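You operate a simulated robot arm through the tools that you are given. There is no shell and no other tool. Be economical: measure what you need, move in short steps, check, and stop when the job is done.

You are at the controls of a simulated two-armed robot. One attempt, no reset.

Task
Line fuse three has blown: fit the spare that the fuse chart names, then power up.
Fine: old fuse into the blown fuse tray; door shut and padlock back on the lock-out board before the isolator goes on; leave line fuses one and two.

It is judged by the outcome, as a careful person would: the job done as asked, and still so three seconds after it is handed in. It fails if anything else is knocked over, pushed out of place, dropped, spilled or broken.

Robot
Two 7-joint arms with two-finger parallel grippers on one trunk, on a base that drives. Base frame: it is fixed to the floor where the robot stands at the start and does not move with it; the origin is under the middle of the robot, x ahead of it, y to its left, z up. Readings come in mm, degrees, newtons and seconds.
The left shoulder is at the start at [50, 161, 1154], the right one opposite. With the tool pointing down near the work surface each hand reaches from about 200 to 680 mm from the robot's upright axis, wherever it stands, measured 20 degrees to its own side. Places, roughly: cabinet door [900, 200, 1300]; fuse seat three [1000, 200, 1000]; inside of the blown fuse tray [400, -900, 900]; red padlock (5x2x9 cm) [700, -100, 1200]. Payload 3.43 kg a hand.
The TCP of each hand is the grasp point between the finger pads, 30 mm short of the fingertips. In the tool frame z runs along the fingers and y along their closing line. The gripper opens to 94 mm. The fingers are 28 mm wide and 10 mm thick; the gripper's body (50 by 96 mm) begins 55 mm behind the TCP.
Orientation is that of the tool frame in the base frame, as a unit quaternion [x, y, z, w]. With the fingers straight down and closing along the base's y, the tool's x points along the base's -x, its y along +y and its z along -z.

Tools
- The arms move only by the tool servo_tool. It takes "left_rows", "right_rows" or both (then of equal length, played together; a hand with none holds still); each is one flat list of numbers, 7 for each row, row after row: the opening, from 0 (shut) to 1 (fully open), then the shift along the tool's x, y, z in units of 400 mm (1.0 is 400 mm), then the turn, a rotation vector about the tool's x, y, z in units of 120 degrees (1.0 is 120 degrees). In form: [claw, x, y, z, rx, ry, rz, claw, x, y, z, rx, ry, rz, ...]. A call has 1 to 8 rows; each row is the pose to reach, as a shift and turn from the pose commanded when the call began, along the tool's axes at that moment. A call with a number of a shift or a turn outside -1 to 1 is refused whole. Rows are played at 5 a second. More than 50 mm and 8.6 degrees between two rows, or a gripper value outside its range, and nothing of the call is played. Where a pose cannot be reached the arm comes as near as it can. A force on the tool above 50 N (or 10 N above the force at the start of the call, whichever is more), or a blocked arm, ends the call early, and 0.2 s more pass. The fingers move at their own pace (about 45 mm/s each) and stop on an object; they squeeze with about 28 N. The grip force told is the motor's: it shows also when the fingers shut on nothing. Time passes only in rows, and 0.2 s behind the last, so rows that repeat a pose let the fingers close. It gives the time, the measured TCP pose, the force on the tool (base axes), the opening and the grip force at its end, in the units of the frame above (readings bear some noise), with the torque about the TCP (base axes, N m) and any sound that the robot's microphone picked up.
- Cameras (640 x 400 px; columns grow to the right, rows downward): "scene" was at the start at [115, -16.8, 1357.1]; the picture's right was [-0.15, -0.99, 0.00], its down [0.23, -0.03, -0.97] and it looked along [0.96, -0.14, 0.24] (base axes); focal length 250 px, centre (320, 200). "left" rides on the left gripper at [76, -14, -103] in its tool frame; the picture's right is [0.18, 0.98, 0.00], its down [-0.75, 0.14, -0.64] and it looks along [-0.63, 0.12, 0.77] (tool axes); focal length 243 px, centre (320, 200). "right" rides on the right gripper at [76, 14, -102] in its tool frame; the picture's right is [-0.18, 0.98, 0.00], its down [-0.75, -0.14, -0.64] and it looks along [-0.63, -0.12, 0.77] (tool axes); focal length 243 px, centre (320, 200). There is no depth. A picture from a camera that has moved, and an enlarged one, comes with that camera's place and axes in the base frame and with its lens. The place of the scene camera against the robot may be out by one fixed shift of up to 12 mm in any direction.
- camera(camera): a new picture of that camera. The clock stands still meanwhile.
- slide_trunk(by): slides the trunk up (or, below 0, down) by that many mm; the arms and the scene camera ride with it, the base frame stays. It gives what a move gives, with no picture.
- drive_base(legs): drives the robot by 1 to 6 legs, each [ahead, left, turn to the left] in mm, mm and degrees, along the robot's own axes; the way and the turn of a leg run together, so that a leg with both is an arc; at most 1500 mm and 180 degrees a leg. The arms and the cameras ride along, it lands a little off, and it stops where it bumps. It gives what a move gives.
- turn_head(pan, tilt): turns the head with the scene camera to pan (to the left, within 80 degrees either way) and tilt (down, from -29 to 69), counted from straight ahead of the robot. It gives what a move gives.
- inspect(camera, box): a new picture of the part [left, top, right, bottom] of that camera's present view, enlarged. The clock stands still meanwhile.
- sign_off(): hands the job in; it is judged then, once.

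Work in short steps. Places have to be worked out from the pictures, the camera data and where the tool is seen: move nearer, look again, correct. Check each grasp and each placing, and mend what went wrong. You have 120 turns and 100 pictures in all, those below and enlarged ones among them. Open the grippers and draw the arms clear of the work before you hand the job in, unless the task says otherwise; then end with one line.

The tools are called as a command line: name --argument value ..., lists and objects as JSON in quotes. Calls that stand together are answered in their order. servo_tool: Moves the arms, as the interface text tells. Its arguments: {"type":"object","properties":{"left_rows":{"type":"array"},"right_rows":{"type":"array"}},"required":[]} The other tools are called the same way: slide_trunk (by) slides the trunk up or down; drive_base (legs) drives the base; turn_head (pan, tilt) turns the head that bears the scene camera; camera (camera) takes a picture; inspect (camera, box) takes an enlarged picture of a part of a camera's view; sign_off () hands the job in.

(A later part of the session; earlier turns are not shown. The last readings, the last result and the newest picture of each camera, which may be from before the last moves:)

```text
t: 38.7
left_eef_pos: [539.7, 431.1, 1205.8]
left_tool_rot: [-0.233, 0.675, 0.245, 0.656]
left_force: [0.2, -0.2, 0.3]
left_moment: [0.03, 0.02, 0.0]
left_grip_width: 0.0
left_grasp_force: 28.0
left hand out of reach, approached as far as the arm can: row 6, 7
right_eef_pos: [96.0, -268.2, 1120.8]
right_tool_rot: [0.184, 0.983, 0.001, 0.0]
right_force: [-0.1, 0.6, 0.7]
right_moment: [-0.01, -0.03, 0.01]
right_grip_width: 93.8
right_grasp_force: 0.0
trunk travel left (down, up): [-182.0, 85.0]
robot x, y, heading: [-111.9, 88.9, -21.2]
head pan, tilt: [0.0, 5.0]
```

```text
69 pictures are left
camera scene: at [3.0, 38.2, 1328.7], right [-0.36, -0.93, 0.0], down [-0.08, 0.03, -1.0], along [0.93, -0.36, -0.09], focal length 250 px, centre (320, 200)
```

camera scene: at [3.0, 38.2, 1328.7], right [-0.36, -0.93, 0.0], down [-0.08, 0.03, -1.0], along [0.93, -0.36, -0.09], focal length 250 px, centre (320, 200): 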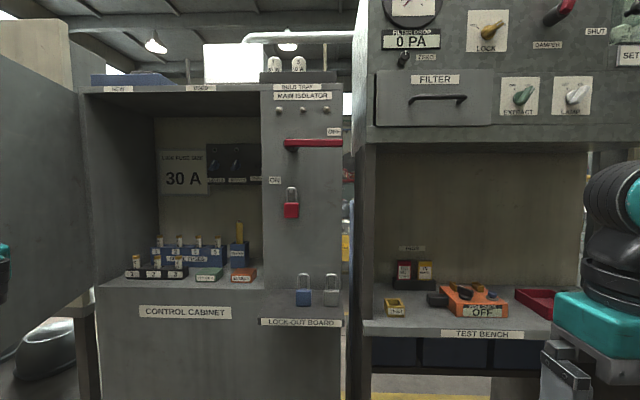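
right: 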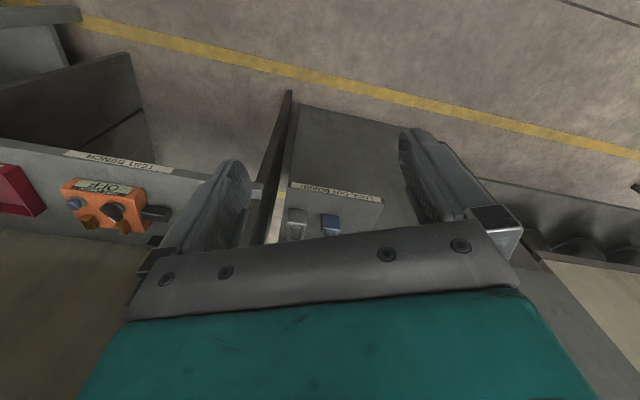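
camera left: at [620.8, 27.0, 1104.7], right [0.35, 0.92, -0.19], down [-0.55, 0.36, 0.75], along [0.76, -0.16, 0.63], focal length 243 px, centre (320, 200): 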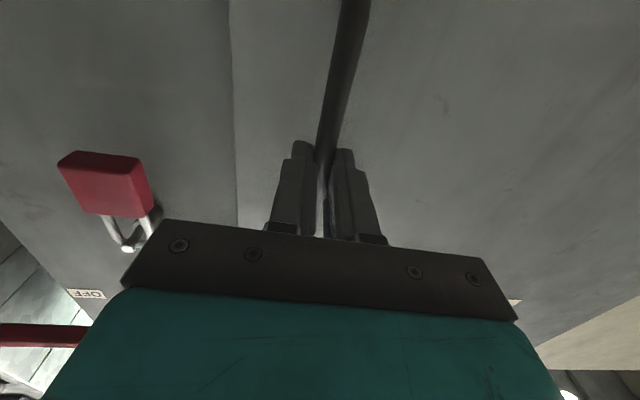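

The door is wide open. Zoom into the cabinet interior.

inspect --camera "scene" --box '[110, 130, 270, 290]'

inspect --camera "scene" --box '[110, 215, 270, 295]'

```text
2.50 times, centred on (190, 210) of scene
camera zoom: at [3.0, 38.2, 1328.7], right [-0.36, -0.93, 0.0], down [-0.08, 0.03, -1.0], along [0.93, -0.36, -0.09], focal length 624 px, centre (645, 175)
```

zoom: 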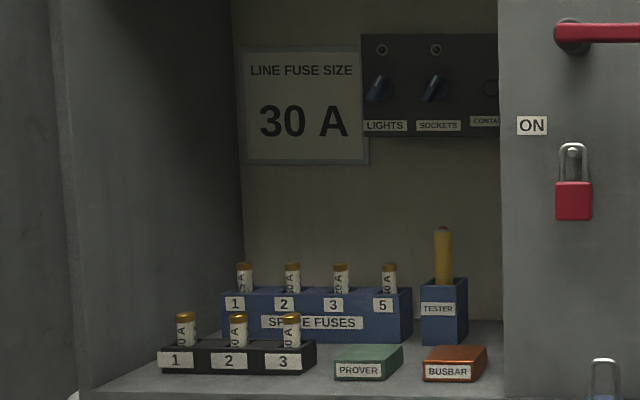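

```text
4.00 times, centred on (190, 255) of scene
camera zoom: at [3.0, 38.2, 1328.7], right [-0.36, -0.93, 0.0], down [-0.08, 0.03, -1.0], along [0.93, -0.36, -0.09], focal length 998 px, centre (840, -20)
```

zoom: 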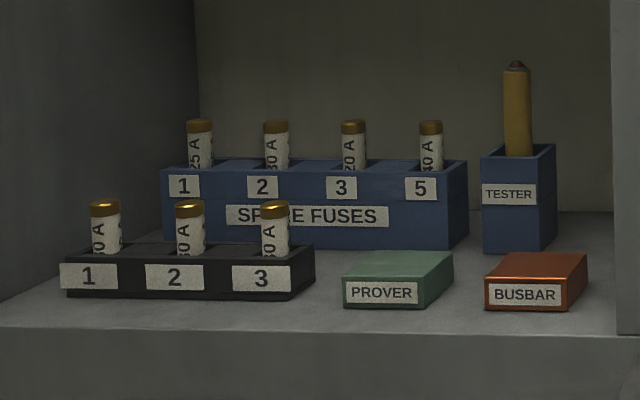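

Chart: line fuse size 30 A. The spare labels need a closer read. First I fold the left hand back to pointing down and away from the door.

servo_tool --left_rows '[0, 0, -0.037, -0.042, 0, 0.068, 0, 0, 0, -0.074, -0.084, 0, 0.136, 0, 0, 0, -0.111, -0.126, 0, 0.204, 0, 0, 0, -0.148, -0.168, 0, 0.272, 0, 0, 0, -0.185, -0.21, 0, 0.34, 0, 0, 0, -0.222, -0.253, 0, 0.408, 0, 0, 0, -0.26, -0.295, 0, 0.476, 0, 0, 0, -0.293, -0.337, 0, 0.544, 0]'

servo_tool --left_rows '[0.5, 0, 0, 0, 0, 0.068, 0, 0.5, 0, 0, 0, 0, 0.136, 0, 0.5, 0, 0, 0, 0, 0.206, 0, 0.5, 0, 0, 0, 0, 0.206, 0]'

servo_tool --left_rows '[0.5, 0, 0, 0, 0, 0, 0.062, 0.5, 0, 0, 0, 0, 0, 0.124, 0.5, 0, 0, 0, 0, 0, 0.186, 0.5, 0, 0, 0, 0, 0, 0.248, 0.5, 0, 0, 0, 0, 0, 0.31, 0.5, 0, 0, 0, 0, 0, 0.372, 0.5, 0, 0, 0, 0, 0, 0.434, 0.5, 0, 0, 0, 0, 0, 0.492]'

turn_head --pan 35 --tilt 20

camera --camera "scene"

```text
t: 40.5
left_eef_pos: [510.5, 252.2, 1205.1]
left_tool_rot: [-0.323, 0.923, 0.083, 0.195]
left_force: [-0.6, 0.0, -0.1]
left_moment: [-0.04, -0.02, 0.01]
left_grip_width: 0.1
left_grasp_force: 28.4
right_eef_pos: [95.6, -269.5, 1119.3]
right_tool_rot: [0.184, 0.983, 0.001, 0.001]
right_force: [-0.3, 0.7, -0.7]
right_moment: [-0.01, 0.0, 0.0]
right_grip_width: 94.1
right_grasp_force: 0.0
trunk travel left (down, up): [-182.0, 85.0]
robot x, y, heading: [-118.2, 84.8, -21.5]
head pan, tilt: [0.0, 5.0]
```

```text
t: 41.5
left_eef_pos: [509.7, 252.5, 1203.9]
left_tool_rot: [-0.333, 0.943, 0.012, -0.007]
left_force: [0.0, 0.5, 0.7]
left_moment: [0.0, -0.01, 0.0]
left_grip_width: 47.3
left_grasp_force: 0.1
right_eef_pos: [96.1, -268.1, 1119.9]
right_tool_rot: [0.184, 0.983, 0.002, 0.0]
right_force: [0.7, -0.6, -1.2]
right_moment: [0.0, 0.02, -0.02]
right_grip_width: 94.0
right_grasp_force: 0.0
trunk travel left (down, up): [-182.0, 85.0]
robot x, y, heading: [-111.0, 92.8, -21.2]
head pan, tilt: [0.0, 5.0]
```

```text
t: 43.3
left_eef_pos: [510.6, 252.4, 1204.1]
left_tool_rot: [0.176, 0.984, 0.007, -0.011]
left_force: [0.4, -0.3, -0.1]
left_moment: [0.02, 0.01, 0.0]
left_grip_width: 47.2
left_grasp_force: 0.1
right_eef_pos: [95.2, -269.5, 1119.2]
right_tool_rot: [0.184, 0.983, 0.0, 0.0]
right_force: [-0.1, 0.1, -0.2]
right_moment: [0.02, -0.03, 0.01]
right_grip_width: 93.7
right_grasp_force: 0.1
trunk travel left (down, up): [-182.0, 85.0]
robot x, y, heading: [-113.5, 89.2, -21.3]
head pan, tilt: [0.0, 5.0]
```

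```text
t: 44.3
left_eef_pos: [509.0, 251.7, 1205.2]
left_tool_rot: [0.174, 0.985, 0.007, -0.011]
left_force: [0.7, 0.2, 0.1]
left_moment: [0.01, 0.01, 0.0]
left_grip_width: 46.9
left_grasp_force: 0.0
right_eef_pos: [94.9, -268.0, 1120.8]
right_tool_rot: [0.184, 0.983, 0.0, 0.0]
right_force: [0.6, 0.1, 0.6]
right_moment: [0.01, -0.02, 0.03]
right_grip_width: 94.0
right_grasp_force: 0.1
trunk travel left (down, up): [-182.0, 85.0]
robot x, y, heading: [-118.2, 90.6, -21.2]
head pan, tilt: [35.0, 20.0]
```

```text
66 pictures are left
camera scene: at [7.6, 92.7, 1304.4], right [0.24, -0.97, 0.0], down [-0.33, -0.08, -0.94], along [0.91, 0.22, -0.34], focal length 250 px, centre (320, 200)
```

scene: 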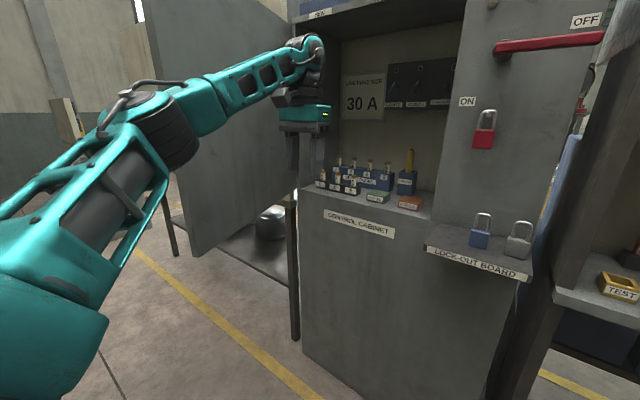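

Door is ~76° open; I want it past 95°. Drive a bit left/ahead, then push the door further with the left hand.

drive_base --legs '[[60, 130, 0]]'

servo_tool --left_rows '[0, 0, 0.1, 0, 0, 0, 0, 0, 0, 0.2, 0, 0, 0, 0, 0, 0, 0.3, 0, 0, 0, 0, 0, 0, 0.4, 0, 0, 0, 0, 0, 0, 0.5, 0, 0, 0, 0]'

camera --camera "scene"

```text
t: 45.6
left_eef_pos: [612.9, 350.9, 1203.6]
left_tool_rot: [0.175, 0.985, 0.007, -0.012]
left_force: [0.0, 0.1, 0.4]
left_moment: [0.03, 0.01, -0.03]
left_grip_width: 46.8
left_grasp_force: 0.0
right_eef_pos: [197.2, -169.2, 1119.0]
right_tool_rot: [0.185, 0.983, 0.0, 0.0]
right_force: [1.3, 0.4, 0.1]
right_moment: [-0.02, 0.01, 0.01]
right_grip_width: 93.7
right_grasp_force: 0.0
trunk travel left (down, up): [-182.0, 85.0]
robot x, y, heading: [-9.5, 187.9, -21.4]
head pan, tilt: [35.0, 20.0]
```

```text
t: 46.8
left_eef_pos: [589.8, 456.0, 1174.3]
left_tool_rot: [0.175, 0.984, 0.008, -0.011]
left_force: [0.5, -1.3, -0.5]
left_moment: [0.0, -0.01, -0.01]
left_grip_width: 0.1
left_grasp_force: 27.7
left hand out of reach, approached as far as the arm can: row 1, 2, 3, 4, 5
right_eef_pos: [197.2, -172.1, 1120.7]
right_tool_rot: [0.185, 0.983, 0.001, 0.0]
right_force: [0.6, 0.2, 0.3]
right_moment: [0.0, 0.01, -0.01]
right_grip_width: 94.0
right_grasp_force: 0.0
trunk travel left (down, up): [-182.0, 85.0]
robot x, y, heading: [-15.2, 192.5, -21.3]
head pan, tilt: [35.0, 20.0]
```

```text
65 pictures are left
camera scene: at [110.0, 190.5, 1304.3], right [0.24, -0.97, 0.0], down [-0.33, -0.08, -0.94], along [0.91, 0.22, -0.34], focal length 250 px, centre (320, 200)
```

scene: 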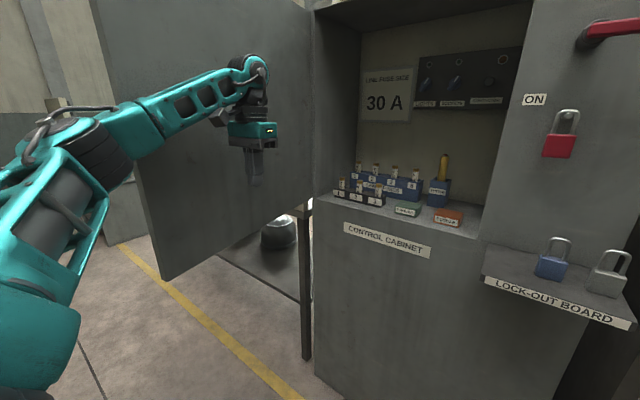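

Hand is about at the door; drive left a bit to push it.

drive_base --legs '[[0, 120, 0]]'

camera --camera "scene"

```text
t: 48.1
left_eef_pos: [633.1, 566.2, 1172.9]
left_tool_rot: [0.174, 0.985, 0.008, -0.012]
left_force: [0.8, -0.1, -0.3]
left_moment: [-0.01, 0.02, 0.0]
left_grip_width: 0.1
left_grasp_force: 27.6
right_eef_pos: [240.3, -59.6, 1120.3]
right_tool_rot: [0.184, 0.983, 0.0, 0.0]
right_force: [0.4, 1.2, 0.4]
right_moment: [-0.03, 0.02, 0.0]
right_grip_width: 94.2
right_grasp_force: 0.0
trunk travel left (down, up): [-182.0, 85.0]
robot x, y, heading: [32.0, 297.2, -21.6]
head pan, tilt: [35.0, 20.0]
```

```text
64 pictures are left
camera scene: at [153.3, 302.7, 1304.3], right [0.24, -0.97, 0.0], down [-0.33, -0.08, -0.94], along [0.91, 0.22, -0.34], focal length 250 px, centre (320, 200)
```

scene: 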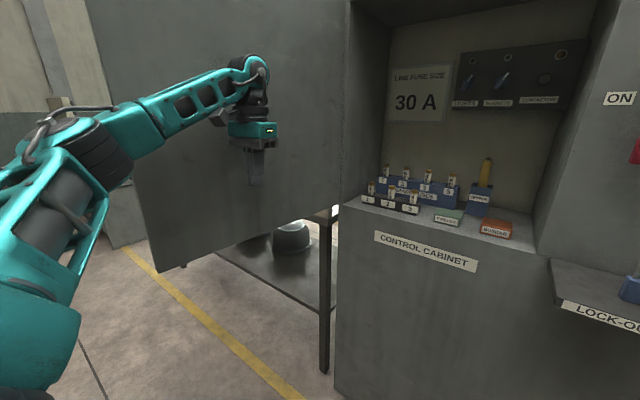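

Door is ~100°+ open. Read the spare fuse ratings from here.

inspect --camera "scene" --box '[360, 160, 470, 220]'

```text
5.82 times, centred on (415, 190) of scene
camera zoom: at [153.3, 302.7, 1304.3], right [0.24, -0.97, 0.0], down [-0.33, -0.08, -0.94], along [0.91, 0.22, -0.34], focal length 1452 px, centre (-233, 258)
```

zoom: 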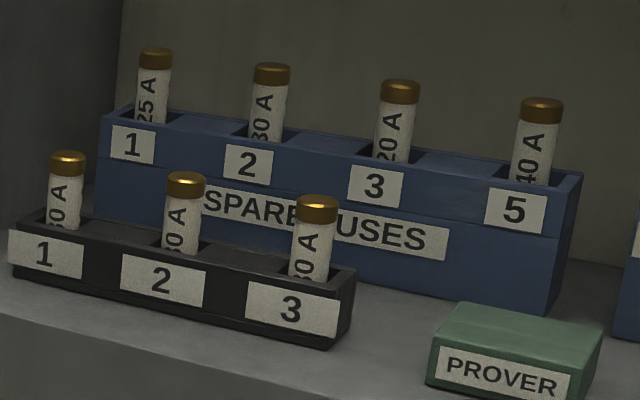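

Spare 2 reads 30 A (others 25/20/40) — so spare 2 goes into seat 3. Pull the left hand in, then drive nearer.

servo_tool --left_rows '[0.4, 0, -0.1, 0, 0, 0, 0, 0.4, 0, -0.2, 0, 0, 0, 0, 0.4, 0, -0.3, 0, 0, 0, 0, 0.4, 0, -0.4, 0, 0, 0, 0, 0.4, 0, -0.5, 0, 0, 0, 0, 0.4, 0, -0.6, 0, 0, 0, 0, 0.4, 0, -0.66, 0, 0, 0, 0]'

drive_base --legs '[[180, 110, 0]]'

camera --camera "scene"

camera --camera "left"

```text
t: 49.7
left_eef_pos: [542.7, 316.9, 1171.7]
left_tool_rot: [0.174, 0.985, 0.008, -0.012]
left_force: [-0.7, -0.2, -0.9]
left_moment: [0.01, 0.0, 0.02]
left_grip_width: 37.6
left_grasp_force: 0.2
right_eef_pos: [240.1, -59.9, 1120.0]
right_tool_rot: [0.185, 0.983, 0.002, 0.0]
right_force: [-0.8, -0.3, -1.0]
right_moment: [0.01, 0.01, 0.0]
right_grip_width: 94.2
right_grasp_force: 0.0
trunk travel left (down, up): [-182.0, 85.0]
robot x, y, heading: [28.3, 297.7, -21.2]
head pan, tilt: [35.0, 20.0]
```

```text
t: 51.3
left_eef_pos: [751.6, 354.7, 1170.2]
left_tool_rot: [0.174, 0.985, 0.008, -0.011]
left_force: [0.8, -0.3, -0.2]
left_moment: [-0.02, 0.02, 0.0]
left_grip_width: 37.6
left_grasp_force: 0.0
right_eef_pos: [448.9, -22.7, 1119.9]
right_tool_rot: [0.184, 0.983, 0.001, 0.001]
right_force: [-0.6, -0.4, 0.4]
right_moment: [0.03, -0.01, -0.01]
right_grip_width: 94.3
right_grasp_force: 0.0
trunk travel left (down, up): [-182.0, 85.0]
robot x, y, heading: [238.9, 334.3, -21.0]
head pan, tilt: [35.0, 20.0]
```

```text
62 pictures are left
camera scene: at [361.6, 338.2, 1304.3], right [0.24, -0.97, 0.0], down [-0.33, -0.08, -0.94], along [0.91, 0.22, -0.34], focal length 250 px, centre (320, 200)
```

scene: 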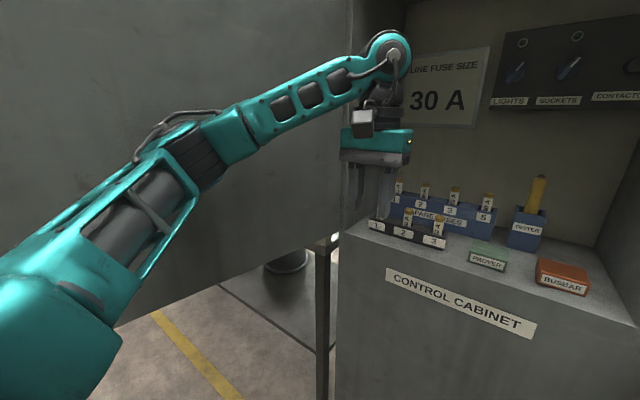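

```text
61 pictures are left
camera left: at [675.5, 364.4, 1275.3], right [0.16, 0.99, 0.01], down [0.77, -0.14, 0.63], along [0.62, -0.09, -0.78], focal length 243 px, centre (320, 200)
```

left: 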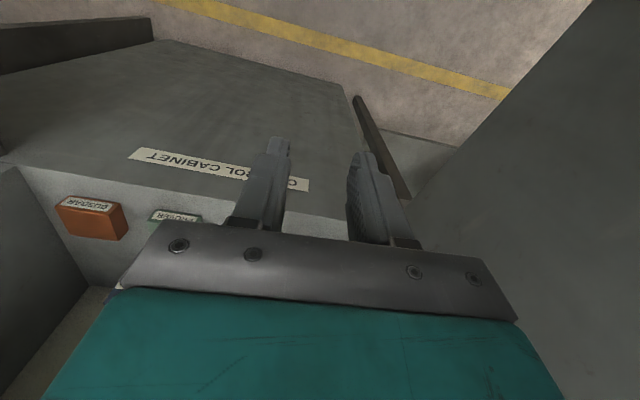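

Zoom to measure the fuses and fingertips with the same camera.

turn_head --pan 25 --tilt 25

inspect --camera "scene" --box '[280, 110, 440, 210]'

```text
t: 52.0
left_eef_pos: [750.8, 354.5, 1171.2]
left_tool_rot: [0.174, 0.985, 0.008, -0.01]
left_force: [-0.2, 0.5, 0.6]
left_moment: [-0.02, -0.03, 0.01]
left_grip_width: 37.5
left_grasp_force: 0.2
right_eef_pos: [449.2, -24.5, 1118.7]
right_tool_rot: [0.185, 0.983, 0.002, 0.001]
right_force: [0.5, -0.1, -1.0]
right_moment: [0.04, -0.02, 0.01]
right_grip_width: 93.9
right_grasp_force: 0.0
trunk travel left (down, up): [-182.0, 85.0]
robot x, y, heading: [235.7, 336.3, -21.1]
head pan, tilt: [25.0, 25.0]
```

```text
4.00 times, centred on (360, 160) of scene
camera zoom: at [362.4, 322.0, 1296.3], right [0.07, -1.0, 0.0], down [-0.42, -0.03, -0.91], along [0.9, 0.06, -0.42], focal length 998 px, centre (160, 360)
```

zoom: 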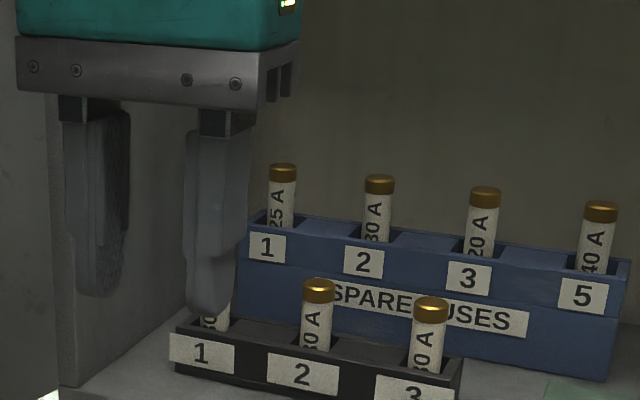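

Triangulated (scene camera corrected +5 mm left from the fingertip check): seat-3 fuse f≈834, l≈530, cap z≈1058; spare 2 f≈962, l≈598, cap z≈1099. Tuck the right hand back and drive 115 mm ahead.

servo_tool --right_rows '[1, 0.1, -0.05, 0, 0, 0, 0, 1, 0.2, -0.1, 0, 0, 0, 0, 1, 0.28, -0.15, 0, 0, 0, 0]'

drive_base --legs '[[115, 0, 0]]'

turn_head --pan 20 --tilt 25

camera --camera "scene"

```text
t: 52.8
left_eef_pos: [750.1, 353.2, 1171.0]
left_tool_rot: [0.174, 0.985, 0.007, -0.011]
left_force: [1.0, -0.8, 0.5]
left_moment: [0.03, 0.03, 0.01]
left_grip_width: 37.5
left_grasp_force: 0.1
right_eef_pos: [332.0, -35.7, 1119.5]
right_tool_rot: [0.185, 0.983, 0.0, -0.003]
right_force: [-1.0, 0.8, 1.9]
right_moment: [-0.01, -0.06, 0.0]
right_grip_width: 94.2
right_grasp_force: 0.0
right hand out of reach, approached as far as the arm can: row 3
trunk travel left (down, up): [-182.0, 85.0]
robot x, y, heading: [237.9, 336.1, -21.5]
head pan, tilt: [25.0, 25.0]
```

```text
t: 54.0
left_eef_pos: [858.8, 312.2, 1171.3]
left_tool_rot: [0.173, 0.985, 0.007, -0.011]
left_force: [0.1, -0.1, -0.3]
left_moment: [0.01, 0.01, 0.01]
left_grip_width: 37.8
left_grasp_force: 0.0
right_eef_pos: [439.7, -78.1, 1120.4]
right_tool_rot: [0.186, 0.983, -0.001, -0.001]
right_force: [0.7, 0.3, 0.5]
right_moment: [-0.03, 0.05, -0.03]
right_grip_width: 94.0
right_grasp_force: 0.0
trunk travel left (down, up): [-182.0, 85.0]
robot x, y, heading: [348.2, 291.6, -21.3]
head pan, tilt: [25.0, 25.0]
```

```text
t: 54.7
left_eef_pos: [858.3, 311.8, 1171.1]
left_tool_rot: [0.174, 0.985, 0.007, -0.01]
left_force: [0.7, 0.3, 0.5]
left_moment: [0.02, -0.03, 0.0]
left_grip_width: 37.4
left_grasp_force: 0.0
right_eef_pos: [439.4, -78.4, 1120.0]
right_tool_rot: [0.186, 0.983, 0.0, 0.001]
right_force: [0.0, 0.2, 0.1]
right_moment: [0.01, 0.02, -0.02]
right_grip_width: 94.1
right_grasp_force: 0.1
trunk travel left (down, up): [-182.0, 85.0]
robot x, y, heading: [353.3, 290.2, -21.3]
head pan, tilt: [20.0, 25.0]
```

```text
59 pictures are left
camera scene: at [470.4, 271.9, 1296.3], right [-0.02, -1.0, 0.0], down [-0.42, 0.01, -0.91], along [0.91, -0.02, -0.42], focal length 250 px, centre (320, 200)
```

scene: 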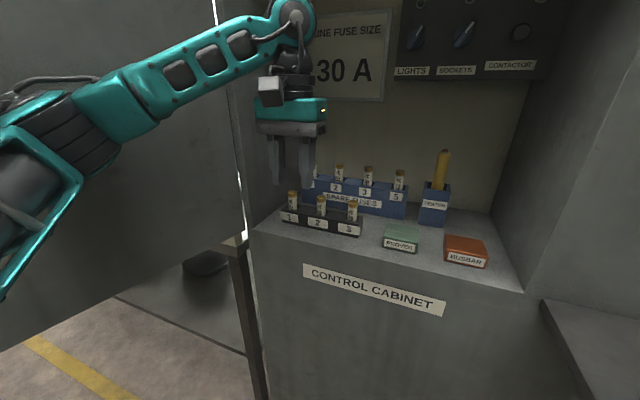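

Move the hand above seat 3 at (834, 530), still at z≈1171.

servo_tool --left_rows '[0.5, -0.09, -0.05, 0, 0, 0, 0, 0.5, -0.18, -0.1, 0, 0, 0, 0, 0.5, -0.27, -0.15, 0, 0, 0, 0, 0.5, -0.364, -0.182, 0, 0, 0, 0, 0.5, -0.364, -0.182, 0.05, 0, 0, 0]'

inspect --camera "scene" --box '[270, 110, 430, 250]'

camera --camera "left"

```text
t: 55.9
left_eef_pos: [964.9, 197.7, 1144.9]
left_tool_rot: [0.174, 0.985, 0.008, -0.011]
left_force: [-0.7, 0.4, 0.5]
left_moment: [0.07, 0.0, 0.0]
left_grip_width: 47.2
left_grasp_force: 0.1
left hand out of reach, approached as far as the arm can: row 4, 5
right_eef_pos: [439.1, -79.9, 1119.3]
right_tool_rot: [0.187, 0.982, -0.001, -0.001]
right_force: [-0.4, -0.1, 0.3]
right_moment: [0.03, 0.01, 0.0]
right_grip_width: 94.0
right_grasp_force: 0.0
trunk travel left (down, up): [-182.0, 85.0]
robot x, y, heading: [347.9, 293.7, -21.0]
head pan, tilt: [20.0, 25.0]
```

```text
2.86 times, centred on (350, 180) of scene
camera zoom: at [471.2, 271.1, 1296.1], right [-0.02, -1.0, 0.0], down [-0.42, 0.01, -0.91], along [0.91, -0.02, -0.42], focal length 713 px, centre (234, 257)
```

zoom: 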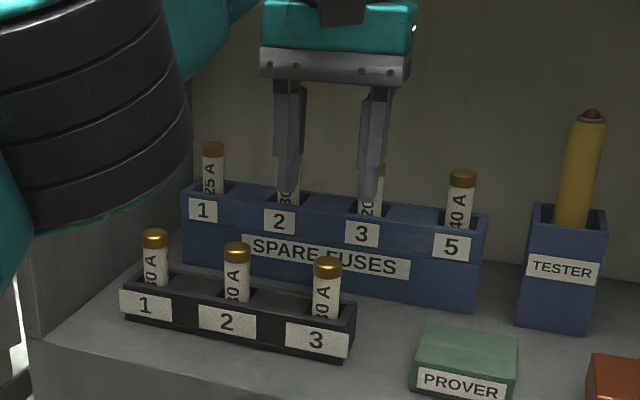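

```text
57 pictures are left
camera left: at [889.2, 208.1, 1248.7], right [0.16, 0.99, 0.02], down [0.77, -0.14, 0.63], along [0.62, -0.09, -0.78], focal length 243 px, centre (320, 200)
```

left: 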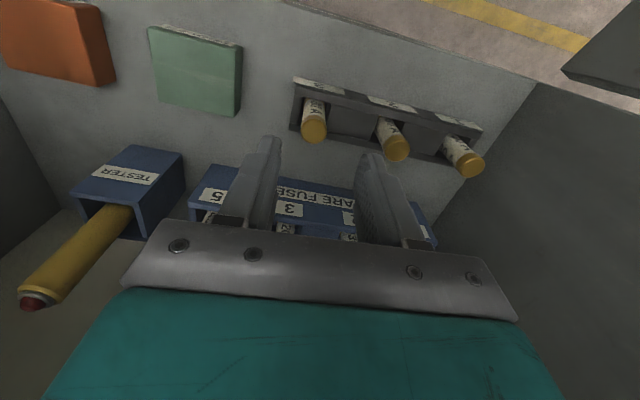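

Left camera confirms: fuse 3 is at (828.5, 528), 4 mm right of the TCP. Correct and descend to z≈1056.

servo_tool --left_rows '[0.5, 0, -0.009, 0.05, 0, 0, 0, 0.5, 0, -0.009, 0.1, 0, 0, 0, 0.5, 0, -0.009, 0.15, 0, 0, 0, 0.5, 0, -0.009, 0.18, 0, 0, 0]'

inspect --camera "scene" --box '[270, 110, 430, 250]'

camera --camera "left"

```text
t: 56.9
left_eef_pos: [960.1, 195.8, 1071.6]
left_tool_rot: [0.173, 0.985, 0.008, -0.011]
left_force: [-0.2, -0.5, -0.1]
left_moment: [0.03, 0.01, -0.01]
left_grip_width: 47.1
left_grasp_force: 0.0
left hand out of reach, approached as far as the arm can: row 1, 2
right_eef_pos: [439.4, -79.6, 1120.0]
right_tool_rot: [0.186, 0.983, 0.0, 0.0]
right_force: [1.2, 0.2, -0.7]
right_moment: [0.01, 0.0, 0.01]
right_grip_width: 94.0
right_grasp_force: 0.0
trunk travel left (down, up): [-182.0, 85.0]
robot x, y, heading: [349.2, 291.6, -21.7]
head pan, tilt: [20.0, 25.0]
```

```text
2.86 times, centred on (350, 180) of scene
camera zoom: at [470.0, 270.6, 1296.3], right [-0.02, -1.0, 0.0], down [-0.42, 0.01, -0.91], along [0.91, -0.02, -0.42], focal length 713 px, centre (234, 257)
```

zoom: 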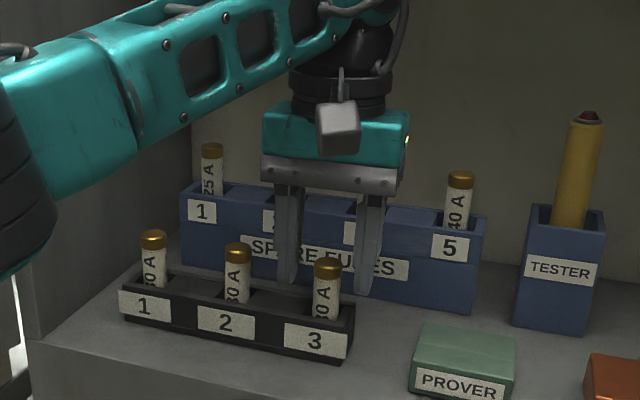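

```text
55 pictures are left
camera left: at [885.3, 205.1, 1177.4], right [0.16, 0.99, 0.02], down [0.77, -0.14, 0.63], along [0.62, -0.09, -0.78], focal length 243 px, centre (320, 200)
```

left: 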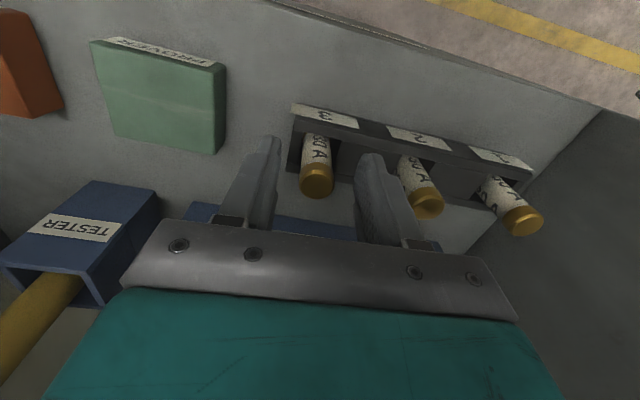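

Fuse sits between the fingers, ~9 mm farther forward. Correct, lower to z≈1056, and close.

servo_tool --left_rows '[0.5, -0.022, -0.002, 0, 0, 0, 0, 0.5, -0.022, -0.002, 0.04, 0, 0, 0, 0.2, -0.022, -0.002, 0.04, 0, 0, 0, 0, -0.022, -0.002, 0.04, 0, 0, 0, 0, -0.022, -0.002, 0.04, 0, 0, 0, 0, -0.022, -0.002, 0.04, 0, 0, 0]'

camera --camera "left"

```text
t: 58.3
left_eef_pos: [969.1, 193.3, 1056.5]
left_tool_rot: [0.173, 0.985, 0.007, -0.011]
left_force: [-0.2, 0.1, 0.2]
left_moment: [0.01, 0.01, -0.02]
left_grip_width: 20.4
left_grasp_force: 28.2
right_eef_pos: [439.0, -79.0, 1120.8]
right_tool_rot: [0.185, 0.983, -0.001, 0.001]
right_force: [1.3, 0.0, 0.3]
right_moment: [0.02, 0.01, -0.02]
right_grip_width: 94.0
right_grasp_force: 0.1
trunk travel left (down, up): [-182.0, 85.0]
robot x, y, heading: [349.1, 294.0, -21.2]
head pan, tilt: [20.0, 25.0]
```

```text
54 pictures are left
camera left: at [893.6, 203.0, 1161.2], right [0.16, 0.99, 0.02], down [0.77, -0.14, 0.63], along [0.62, -0.09, -0.78], focal length 243 px, centre (320, 200)
```

left: 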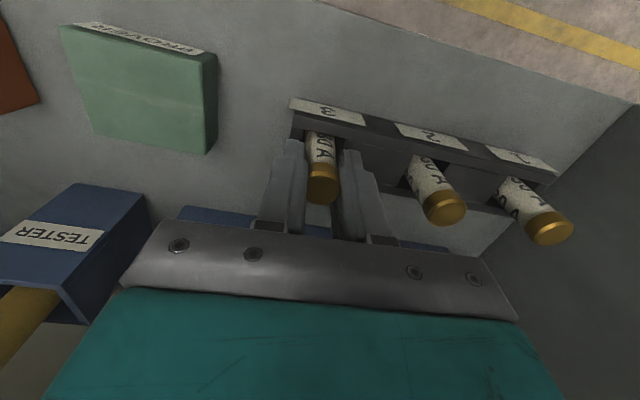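

Gripped (20.4 mm). Seat-3 reference TCP = (969.1, 193.3, 1056.5). Lift straight up.

servo_tool --left_rows '[0, 0, 0, -0.03, 0, 0, 0, 0, 0, 0, -0.07, 0, 0, 0, 0, 0, 0, -0.12, 0, 0, 0, 0, 0, 0, -0.18, 0, 0, 0, 0, 0.02, 0, -0.26, 0, 0, 0]'

camera --camera "scene"

```text
t: 59.5
left_eef_pos: [960.6, 194.9, 1148.6]
left_tool_rot: [0.175, 0.984, 0.007, -0.01]
left_force: [-0.3, -0.2, -0.3]
left_moment: [0.01, 0.03, 0.0]
left_grip_width: 20.5
left_grasp_force: 27.6
left hand out of reach, approached as far as the arm can: row 4, 5
right_eef_pos: [438.8, -79.0, 1120.2]
right_tool_rot: [0.185, 0.983, 0.001, 0.0]
right_force: [0.1, 0.2, 0.3]
right_moment: [-0.02, 0.04, 0.03]
right_grip_width: 93.9
right_grasp_force: 0.1
trunk travel left (down, up): [-182.0, 85.0]
robot x, y, heading: [347.2, 292.9, -21.2]
head pan, tilt: [20.0, 25.0]
```

```text
53 pictures are left
camera scene: at [470.4, 271.2, 1296.3], right [-0.02, -1.0, 0.0], down [-0.42, 0.01, -0.91], along [0.91, -0.02, -0.42], focal length 250 px, centre (320, 200)
```

scene: 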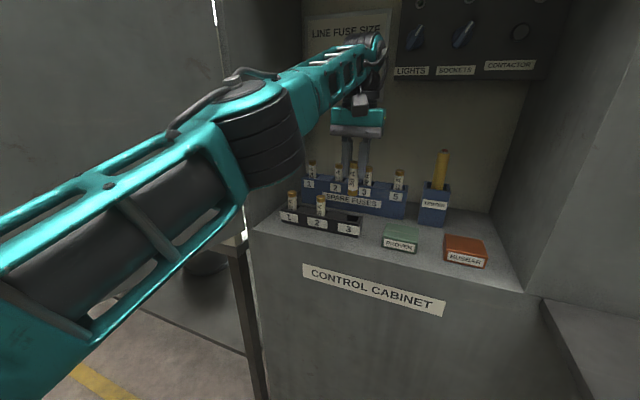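

Old fuse is out. Draw the hand back out of the cabinet and drive back, then right toward the test bench.

servo_tool --left_rows '[0, 0.1, 0, 0, 0, 0, 0, 0, 0.2, 0, 0, 0, 0, 0, 0, 0.3, 0, 0, 0, 0, 0, 0, 0.4, 0, 0, 0, 0, 0]'

drive_base --legs '[[-240, 0, 0], [0, -800, 0]]'

turn_head --pan -20 --tilt 20

camera --camera "scene"

```text
t: 60.5
left_eef_pos: [939.3, 184.8, 1179.8]
left_tool_rot: [0.173, 0.985, 0.007, -0.012]
left_force: [0.0, 0.5, -0.1]
left_moment: [0.0, -0.01, -0.01]
left_grip_width: 20.9
left_grasp_force: 28.0
left hand out of reach, approached as far as the arm can: row 1, 2, 3, 4
right_eef_pos: [440.0, -77.2, 1119.9]
right_tool_rot: [0.185, 0.983, -0.001, 0.0]
right_force: [0.2, 0.0, 0.7]
right_moment: [0.0, 0.02, -0.02]
right_grip_width: 93.9
right_grasp_force: 0.0
trunk travel left (down, up): [-182.0, 85.0]
robot x, y, heading: [345.5, 295.2, -21.4]
head pan, tilt: [20.0, 25.0]
```

```text
t: 66.2
left_eef_pos: [434.7, -470.7, 1179.9]
left_tool_rot: [0.166, 0.986, 0.008, -0.012]
left_force: [-0.7, -0.4, -0.7]
left_moment: [-0.01, 0.0, 0.02]
left_grip_width: 20.8
left_grasp_force: 28.4
right_eef_pos: [-61.3, -740.4, 1120.5]
right_tool_rot: [0.179, 0.984, -0.001, 0.0]
right_force: [-1.0, -0.2, -0.2]
right_moment: [0.04, 0.01, 0.04]
right_grip_width: 93.9
right_grasp_force: 0.0
trunk travel left (down, up): [-182.0, 85.0]
robot x, y, heading: [-159.0, -372.8, -20.3]
head pan, tilt: [20.0, 25.0]
```

```text
t: 67.2
left_eef_pos: [434.6, -470.2, 1179.4]
left_tool_rot: [0.165, 0.986, 0.008, -0.012]
left_force: [0.2, -0.9, -1.0]
left_moment: [-0.02, 0.0, 0.0]
left_grip_width: 20.8
left_grasp_force: 27.9
right_eef_pos: [-61.7, -740.0, 1121.0]
right_tool_rot: [0.178, 0.984, -0.002, 0.0]
right_force: [0.6, -0.3, 0.3]
right_moment: [-0.01, 0.03, 0.02]
right_grip_width: 93.9
right_grasp_force: 0.0
trunk travel left (down, up): [-182.0, 85.0]
robot x, y, heading: [-163.9, -372.4, -20.1]
head pan, tilt: [-20.0, 20.0]
```

```text
52 pictures are left
camera scene: at [-56.8, -449.0, 1304.4], right [-0.65, -0.76, 0.0], down [-0.26, 0.22, -0.94], along [0.72, -0.61, -0.34], focal length 250 px, centre (320, 200)
```

scene: 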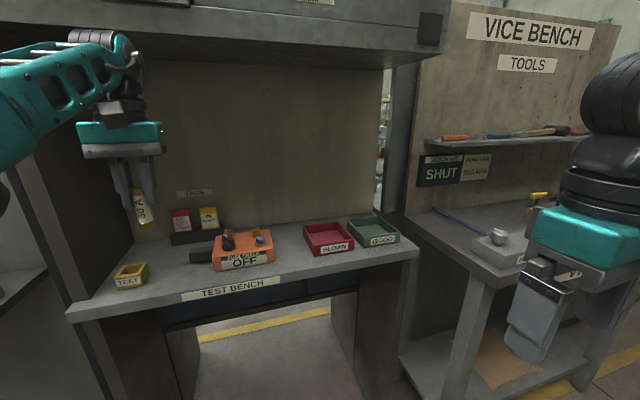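

Trays: red "BLOWN" at about C(740, −690), z≈935. Tuck the right hand inward to keep clear of the vice bench, then shift right and ahead.

servo_tool --right_rows '[1, -0.03, 0.1, 0, 0, 0, 0, 1, -0.06, 0.2, 0, 0, 0, 0, 1, -0.09, 0.3, 0, 0, 0, 0, 1, -0.1, 0.4, 0, 0, 0, 0, 1, -0.1, 0.48, 0, 0, 0, 0]'

drive_base --legs '[[0, -280, -0.9], [80, 0, 0]]'

camera --camera "scene"

camera --camera "left"

```text
t: 68.5
left_eef_pos: [434.9, -468.9, 1179.5]
left_tool_rot: [0.165, 0.986, 0.007, -0.013]
left_force: [-0.7, 0.3, -0.1]
left_moment: [-0.04, -0.03, 0.02]
left_grip_width: 20.6
left_grasp_force: 28.1
right_eef_pos: [42.9, -573.8, 1119.7]
right_tool_rot: [0.179, 0.984, -0.001, 0.0]
right_force: [-0.1, -0.7, -0.4]
right_moment: [-0.03, -0.01, -0.01]
right_grip_width: 94.0
right_grasp_force: 0.0
trunk travel left (down, up): [-182.0, 85.0]
robot x, y, heading: [-159.6, -367.0, -20.2]
head pan, tilt: [-20.0, 20.0]
```

```text
t: 71.1
left_eef_pos: [408.9, -767.9, 1178.5]
left_tool_rot: [0.175, 0.984, 0.008, -0.012]
left_force: [-0.1, 0.2, -0.5]
left_moment: [0.05, 0.0, -0.01]
left_grip_width: 20.5
left_grasp_force: 27.7
right_eef_pos: [14.6, -866.0, 1118.6]
right_tool_rot: [0.186, 0.983, 0.0, 0.0]
right_force: [-0.4, -0.8, -0.8]
right_moment: [0.04, 0.03, 0.01]
right_grip_width: 93.6
right_grasp_force: 0.0
trunk travel left (down, up): [-182.0, 85.0]
robot x, y, heading: [-183.7, -655.6, -21.0]
head pan, tilt: [-20.0, 20.0]
```

```text
51 pictures are left
camera scene: at [-82.1, -739.6, 1304.2], right [-0.66, -0.75, 0.0], down [-0.26, 0.23, -0.94], along [0.71, -0.62, -0.34], focal length 250 px, centre (320, 200)
```

scene: 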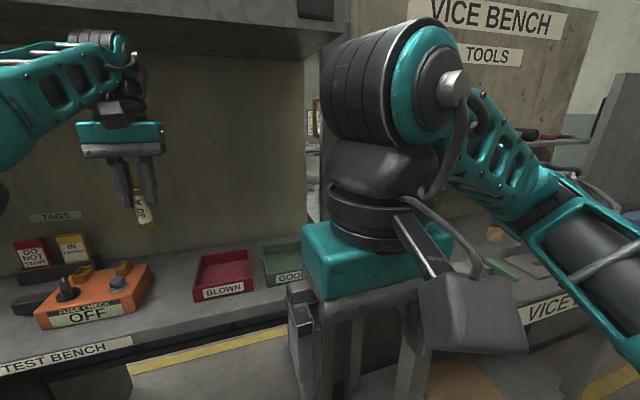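

```text
50 pictures are left
camera left: at [333.5, -757.6, 1284.2], right [0.16, 0.99, 0.02], down [0.77, -0.14, 0.62], along [0.62, -0.09, -0.78], focal length 243 px, centre (320, 200)
```

left: 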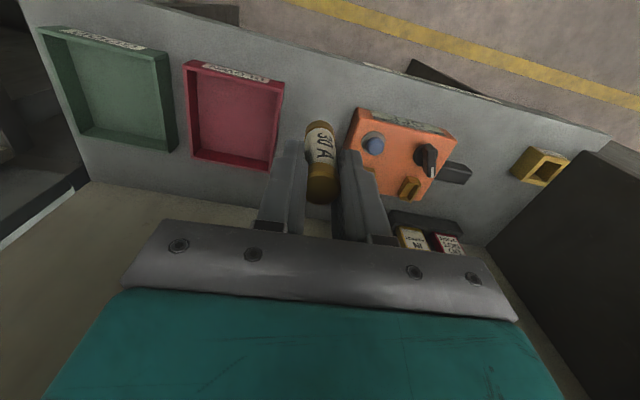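

Tray centre resolved at C(721, −675), z≈950. Move over it while pitching the hand 40° forward so the fuse can lie down gently.

servo_tool --left_rows '[0, -0.02, -0.06, 0.02, 0, -0.055, 0, 0, -0.045, -0.12, 0.05, 0, -0.11, 0, 0, -0.07, -0.18, 0.1, 0, -0.165, 0, 0, -0.095, -0.24, 0.16, 0, -0.22, 0, 0, -0.12, -0.265, 0.23, 0, -0.275, 0, 0, -0.1375, -0.265, 0.31, 0, -0.333, 0]'

camera --camera "left"

camera --camera "scene"

```text
t: 72.5
left_eef_pos: [424.2, -881.2, 1050.9]
left_tool_rot: [0.164, 0.93, -0.053, 0.326]
left_force: [0.7, 0.2, -1.9]
left_moment: [0.0, 0.0, 0.0]
left_grip_width: 20.8
left_grasp_force: 28.1
left hand out of reach, approached as far as the arm can: row 1, 2, 3, 4
right_eef_pos: [15.9, -864.7, 1120.3]
right_tool_rot: [0.185, 0.983, -0.002, 0.0]
right_force: [0.6, 0.2, 0.1]
right_moment: [-0.06, 0.02, -0.01]
right_grip_width: 93.9
right_grasp_force: 0.0
trunk travel left (down, up): [-182.0, 85.0]
robot x, y, heading: [-188.2, -660.1, -20.9]
head pan, tilt: [-20.0, 20.0]
```

```text
49 pictures are left
camera left: at [302.1, -853.6, 1084.6], right [0.2, 0.97, -0.11], down [0.22, 0.06, 0.97], along [0.95, -0.22, -0.21], focal length 243 px, centre (320, 200)
```

left: 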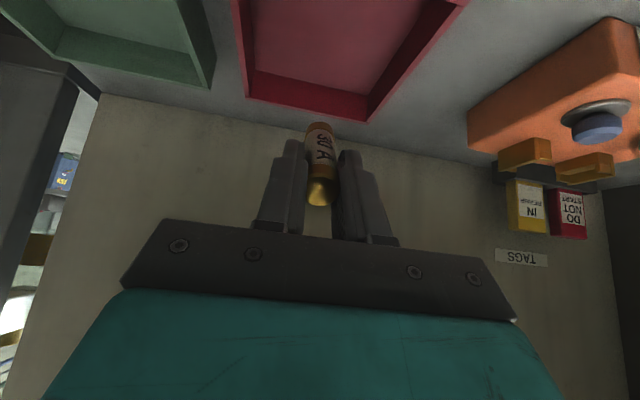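

```text
48 pictures are left
camera scene: at [-81.1, -738.1, 1304.2], right [-0.66, -0.75, 0.0], down [-0.26, 0.22, -0.94], along [0.71, -0.62, -0.34], focal length 250 px, centre (320, 200)
```

scene: 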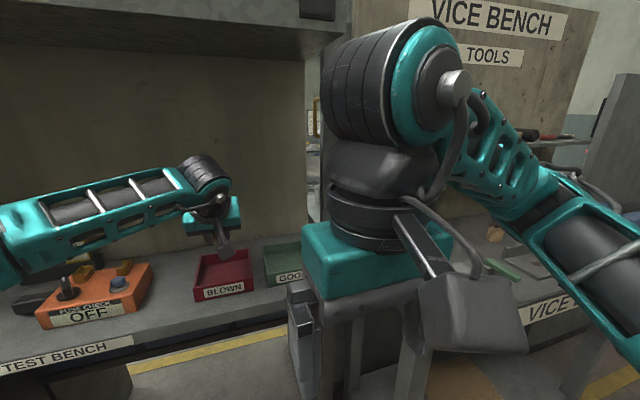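

Aligned over the tray. Lower vertically ~40 mm (with 10 mm back) and check contact.

servo_tool --left_rows '[0, 0.035, -0.012, 0.003, 0, 0, 0, 0, 0.051, -0.012, 0.022, 0, 0, 0, 0, 0.067, -0.012, 0.042, 0, 0, 0, 0, 0.083, -0.012, 0.061, 0, 0, 0]'

inspect --camera "scene" --box '[150, 190, 310, 310]'

camera --camera "left"

```text
t: 73.5
left_eef_pos: [410.2, -883.9, 1013.4]
left_tool_rot: [0.165, 0.929, -0.052, 0.326]
left_force: [-0.4, -0.4, -0.7]
left_moment: [0.03, 0.01, 0.0]
left_grip_width: 20.9
left_grasp_force: 28.1
right_eef_pos: [14.6, -866.5, 1121.2]
right_tool_rot: [0.186, 0.983, -0.001, 0.0]
right_force: [-0.3, 0.3, 0.1]
right_moment: [0.0, 0.02, -0.02]
right_grip_width: 93.9
right_grasp_force: 0.0
trunk travel left (down, up): [-182.0, 85.0]
robot x, y, heading: [-184.7, -657.6, -21.3]
head pan, tilt: [-20.0, 20.0]
```

```text
3.33 times, centred on (230, 250) of scene
camera zoom: at [-82.9, -739.3, 1304.4], right [-0.66, -0.75, 0.0], down [-0.26, 0.23, -0.94], along [0.71, -0.62, -0.34], focal length 832 px, centre (620, 33)
```

zoom: 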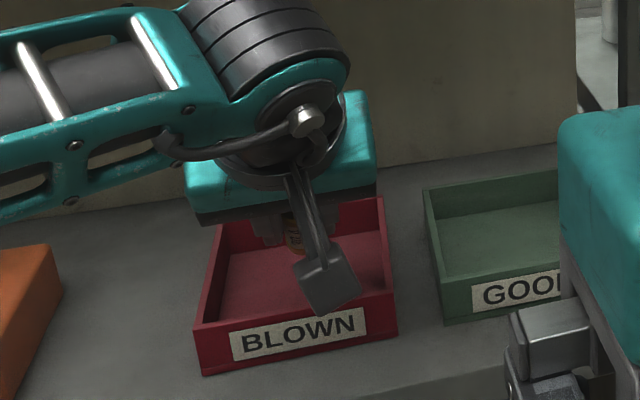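

```text
46 pictures are left
camera left: at [287.0, -855.9, 1046.5], right [0.2, 0.97, -0.1], down [0.22, 0.06, 0.97], along [0.95, -0.22, -0.21], focal length 243 px, centre (320, 200)
```

left: 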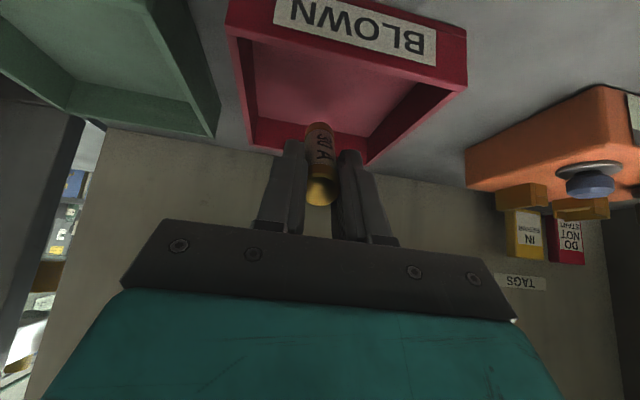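

Fuse end is about 15 mm over the tray floor. Lower in small steps watching the force.

servo_tool --left_rows '[0, 0.008, 0, 0.0096, 0, 0, 0, 0, 0.016, 0, 0.019, 0, 0, 0]'

servo_tool --left_rows '[0, 0.008, 0, 0.0096, 0, 0, 0]'

servo_tool --left_rows '[0, 0.008, 0, 0.0096, 0, 0, 0]'

camera --camera "left"

```text
t: 74.1
left_eef_pos: [410.1, -882.7, 1004.7]
left_tool_rot: [0.166, 0.929, -0.053, 0.325]
left_force: [0.1, 0.6, -0.3]
left_moment: [0.0, 0.03, -0.01]
left_grip_width: 20.8
left_grasp_force: 28.6
right_eef_pos: [14.3, -865.8, 1120.4]
right_tool_rot: [0.185, 0.983, -0.002, 0.0]
right_force: [0.2, -0.6, 0.1]
right_moment: [0.0, -0.02, 0.04]
right_grip_width: 94.2
right_grasp_force: 0.0
trunk travel left (down, up): [-182.0, 85.0]
robot x, y, heading: [-185.3, -658.0, -21.2]
head pan, tilt: [-20.0, 20.0]
```

```text
t: 74.5
left_eef_pos: [408.7, -884.1, 998.4]
left_tool_rot: [0.166, 0.929, -0.052, 0.326]
left_force: [0.4, 0.0, -0.2]
left_moment: [-0.01, -0.02, -0.02]
left_grip_width: 20.4
left_grasp_force: 28.1
right_eef_pos: [15.1, -865.7, 1120.3]
right_tool_rot: [0.186, 0.983, -0.001, 0.0]
right_force: [-0.5, 0.5, 1.2]
right_moment: [0.01, 0.0, 0.04]
right_grip_width: 94.1
right_grasp_force: 0.0
trunk travel left (down, up): [-182.0, 85.0]
robot x, y, heading: [-183.3, -661.1, -21.1]
head pan, tilt: [-20.0, 20.0]
```

```text
t: 74.9
left_eef_pos: [410.0, -882.8, 994.1]
left_tool_rot: [0.166, 0.929, -0.053, 0.325]
left_force: [0.2, -0.2, 0.6]
left_moment: [0.02, -0.02, -0.03]
left_grip_width: 20.6
left_grasp_force: 28.1
right_eef_pos: [14.2, -867.1, 1119.8]
right_tool_rot: [0.186, 0.983, -0.001, -0.001]
right_force: [-0.7, 0.5, 0.0]
right_moment: [0.03, 0.01, 0.01]
right_grip_width: 94.0
right_grasp_force: 0.0
trunk travel left (down, up): [-182.0, 85.0]
robot x, y, heading: [-185.2, -663.4, -21.1]
head pan, tilt: [-20.0, 20.0]
```

```text
45 pictures are left
camera left: at [287.0, -855.5, 1026.6], right [0.2, 0.97, -0.1], down [0.22, 0.06, 0.97], along [0.95, -0.22, -0.21], focal length 243 px, centre (320, 200)
```

left: 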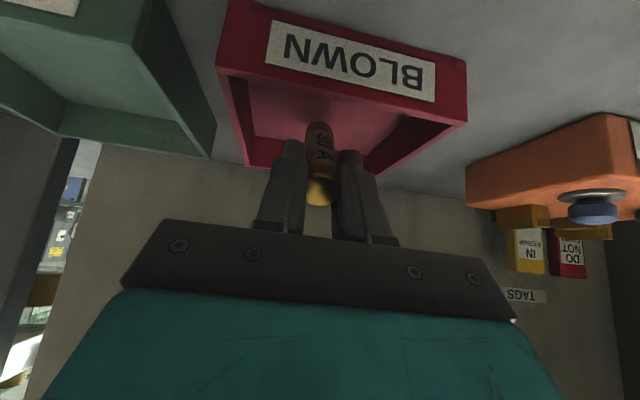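

No contact yet; keep lowering.

servo_tool --left_rows '[0, 0.008, 0, 0.0096, 0, 0, 0]'

servo_tool --left_rows '[0, 0.008, 0, 0.0096, 0, 0, 0]'

servo_tool --left_rows '[0, 0.008, 0, 0.0096, 0, 0, 0]'

inspect --camera "scene" --box '[150, 190, 310, 310]'

```text
t: 75.3
left_eef_pos: [410.4, -882.8, 988.2]
left_tool_rot: [0.165, 0.929, -0.051, 0.326]
left_force: [0.3, -0.3, -1.3]
left_moment: [0.0, 0.01, 0.02]
left_grip_width: 20.4
left_grasp_force: 28.3
right_eef_pos: [13.8, -865.8, 1120.1]
right_tool_rot: [0.185, 0.983, -0.001, -0.001]
right_force: [0.8, -0.3, -0.5]
right_moment: [0.01, 0.03, -0.02]
right_grip_width: 93.7
right_grasp_force: 0.0
trunk travel left (down, up): [-182.0, 85.0]
robot x, y, heading: [-187.2, -656.2, -21.3]
head pan, tilt: [-20.0, 20.0]
```

```text
t: 75.7
left_eef_pos: [409.0, -883.2, 987.9]
left_tool_rot: [0.165, 0.928, -0.052, 0.329]
left_force: [0.1, 1.5, 9.5]
left_moment: [-0.04, -0.34, 0.05]
left_grip_width: 20.7
left_grasp_force: 27.6
right_eef_pos: [13.4, -866.6, 1121.2]
right_tool_rot: [0.186, 0.983, -0.001, 0.001]
right_force: [0.3, 0.1, 0.2]
right_moment: [0.02, -0.03, 0.01]
right_grip_width: 94.0
right_grasp_force: 0.0
trunk travel left (down, up): [-182.0, 85.0]
robot x, y, heading: [-185.1, -661.1, -21.3]
head pan, tilt: [-20.0, 20.0]
```

```text
t: 76.1
left_eef_pos: [407.5, -882.9, 984.5]
left_tool_rot: [0.165, 0.928, -0.055, 0.331]
left_force: [-2.4, 3.5, 23.8]
left_moment: [-0.16, -0.75, 0.13]
left_grip_width: 21.3
left_grasp_force: 28.1
right_eef_pos: [12.4, -865.2, 1120.8]
right_tool_rot: [0.186, 0.982, -0.001, 0.002]
right_force: [0.4, 0.5, 0.2]
right_moment: [0.01, 0.0, 0.03]
right_grip_width: 94.0
right_grasp_force: 0.0
trunk travel left (down, up): [-182.0, 85.0]
robot x, y, heading: [-189.5, -655.9, -20.9]
head pan, tilt: [-20.0, 20.0]
```

```text
3.33 times, centred on (230, 250) of scene
camera zoom: at [-85.8, -738.0, 1305.2], right [-0.66, -0.75, 0.0], down [-0.25, 0.22, -0.94], along [0.71, -0.62, -0.34], focal length 832 px, centre (620, 33)
```

zoom: 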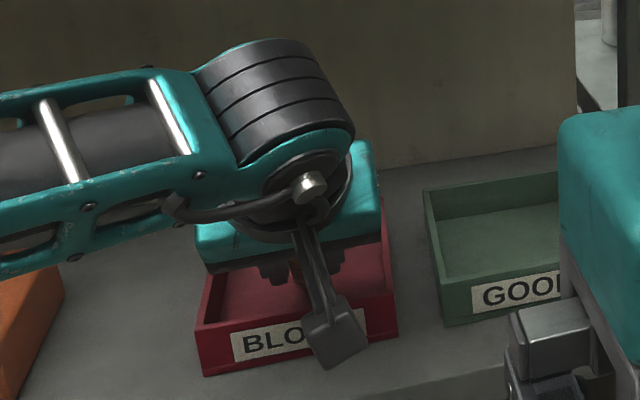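

Contact with the tray floor. Raise 5 mm, open a little, then lift clear and check.

servo_tool --left_rows '[0, -0.01, 0, -0.012, 0, 0, 0, 0.4, -0.01, 0, -0.012, 0, 0, 0, 0.45, -0.01, 0, -0.012, 0, 0, 0, 0.45, -0.01, 0, -0.012, 0, 0, 0, 0.45, -0.05, 0, -0.06, 0, 0, 0, 0.45, -0.11, 0, -0.13, 0, 0, 0, 0.45, -0.17, 0, -0.21, 0, 0, 0]'

camera --camera "left"

inspect --camera "scene" --box '[150, 190, 310, 310]'

```text
t: 77.7
left_eef_pos: [407.4, -883.1, 1086.8]
left_tool_rot: [0.166, 0.929, -0.051, 0.326]
left_force: [0.1, 0.6, 0.3]
left_moment: [-0.04, 0.01, -0.02]
left_grip_width: 42.2
left_grasp_force: 0.0
right_eef_pos: [14.5, -866.6, 1119.9]
right_tool_rot: [0.186, 0.983, -0.001, 0.0]
right_force: [0.3, -0.5, 0.7]
right_moment: [0.01, 0.0, 0.0]
right_grip_width: 93.8
right_grasp_force: 0.2
trunk travel left (down, up): [-182.0, 85.0]
robot x, y, heading: [-186.0, -659.1, -21.1]
head pan, tilt: [-20.0, 20.0]
```

```text
43 pictures are left
camera left: at [286.3, -856.2, 1119.9], right [0.2, 0.97, -0.1], down [0.22, 0.06, 0.97], along [0.95, -0.22, -0.21], focal length 243 px, centre (320, 200)
```

left: 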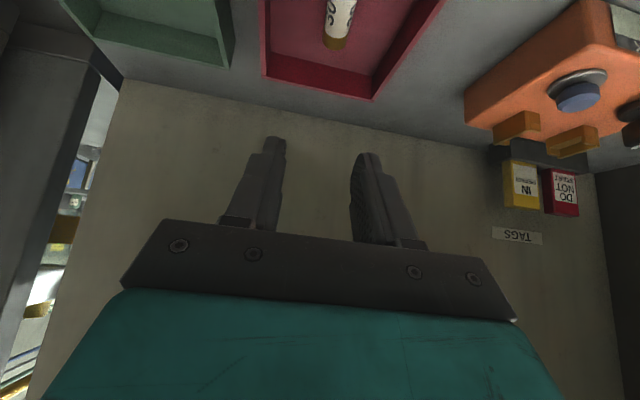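

```text
3.33 times, centred on (230, 250) of scene
camera zoom: at [-83.3, -739.2, 1304.4], right [-0.66, -0.75, 0.0], down [-0.26, 0.23, -0.94], along [0.71, -0.62, -0.34], focal length 832 px, centre (620, 33)
```

zoom: 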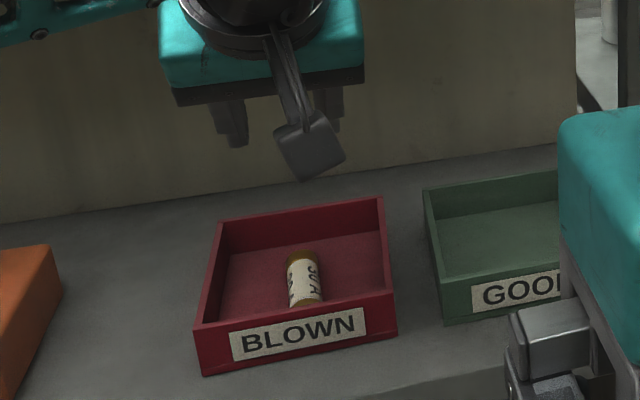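

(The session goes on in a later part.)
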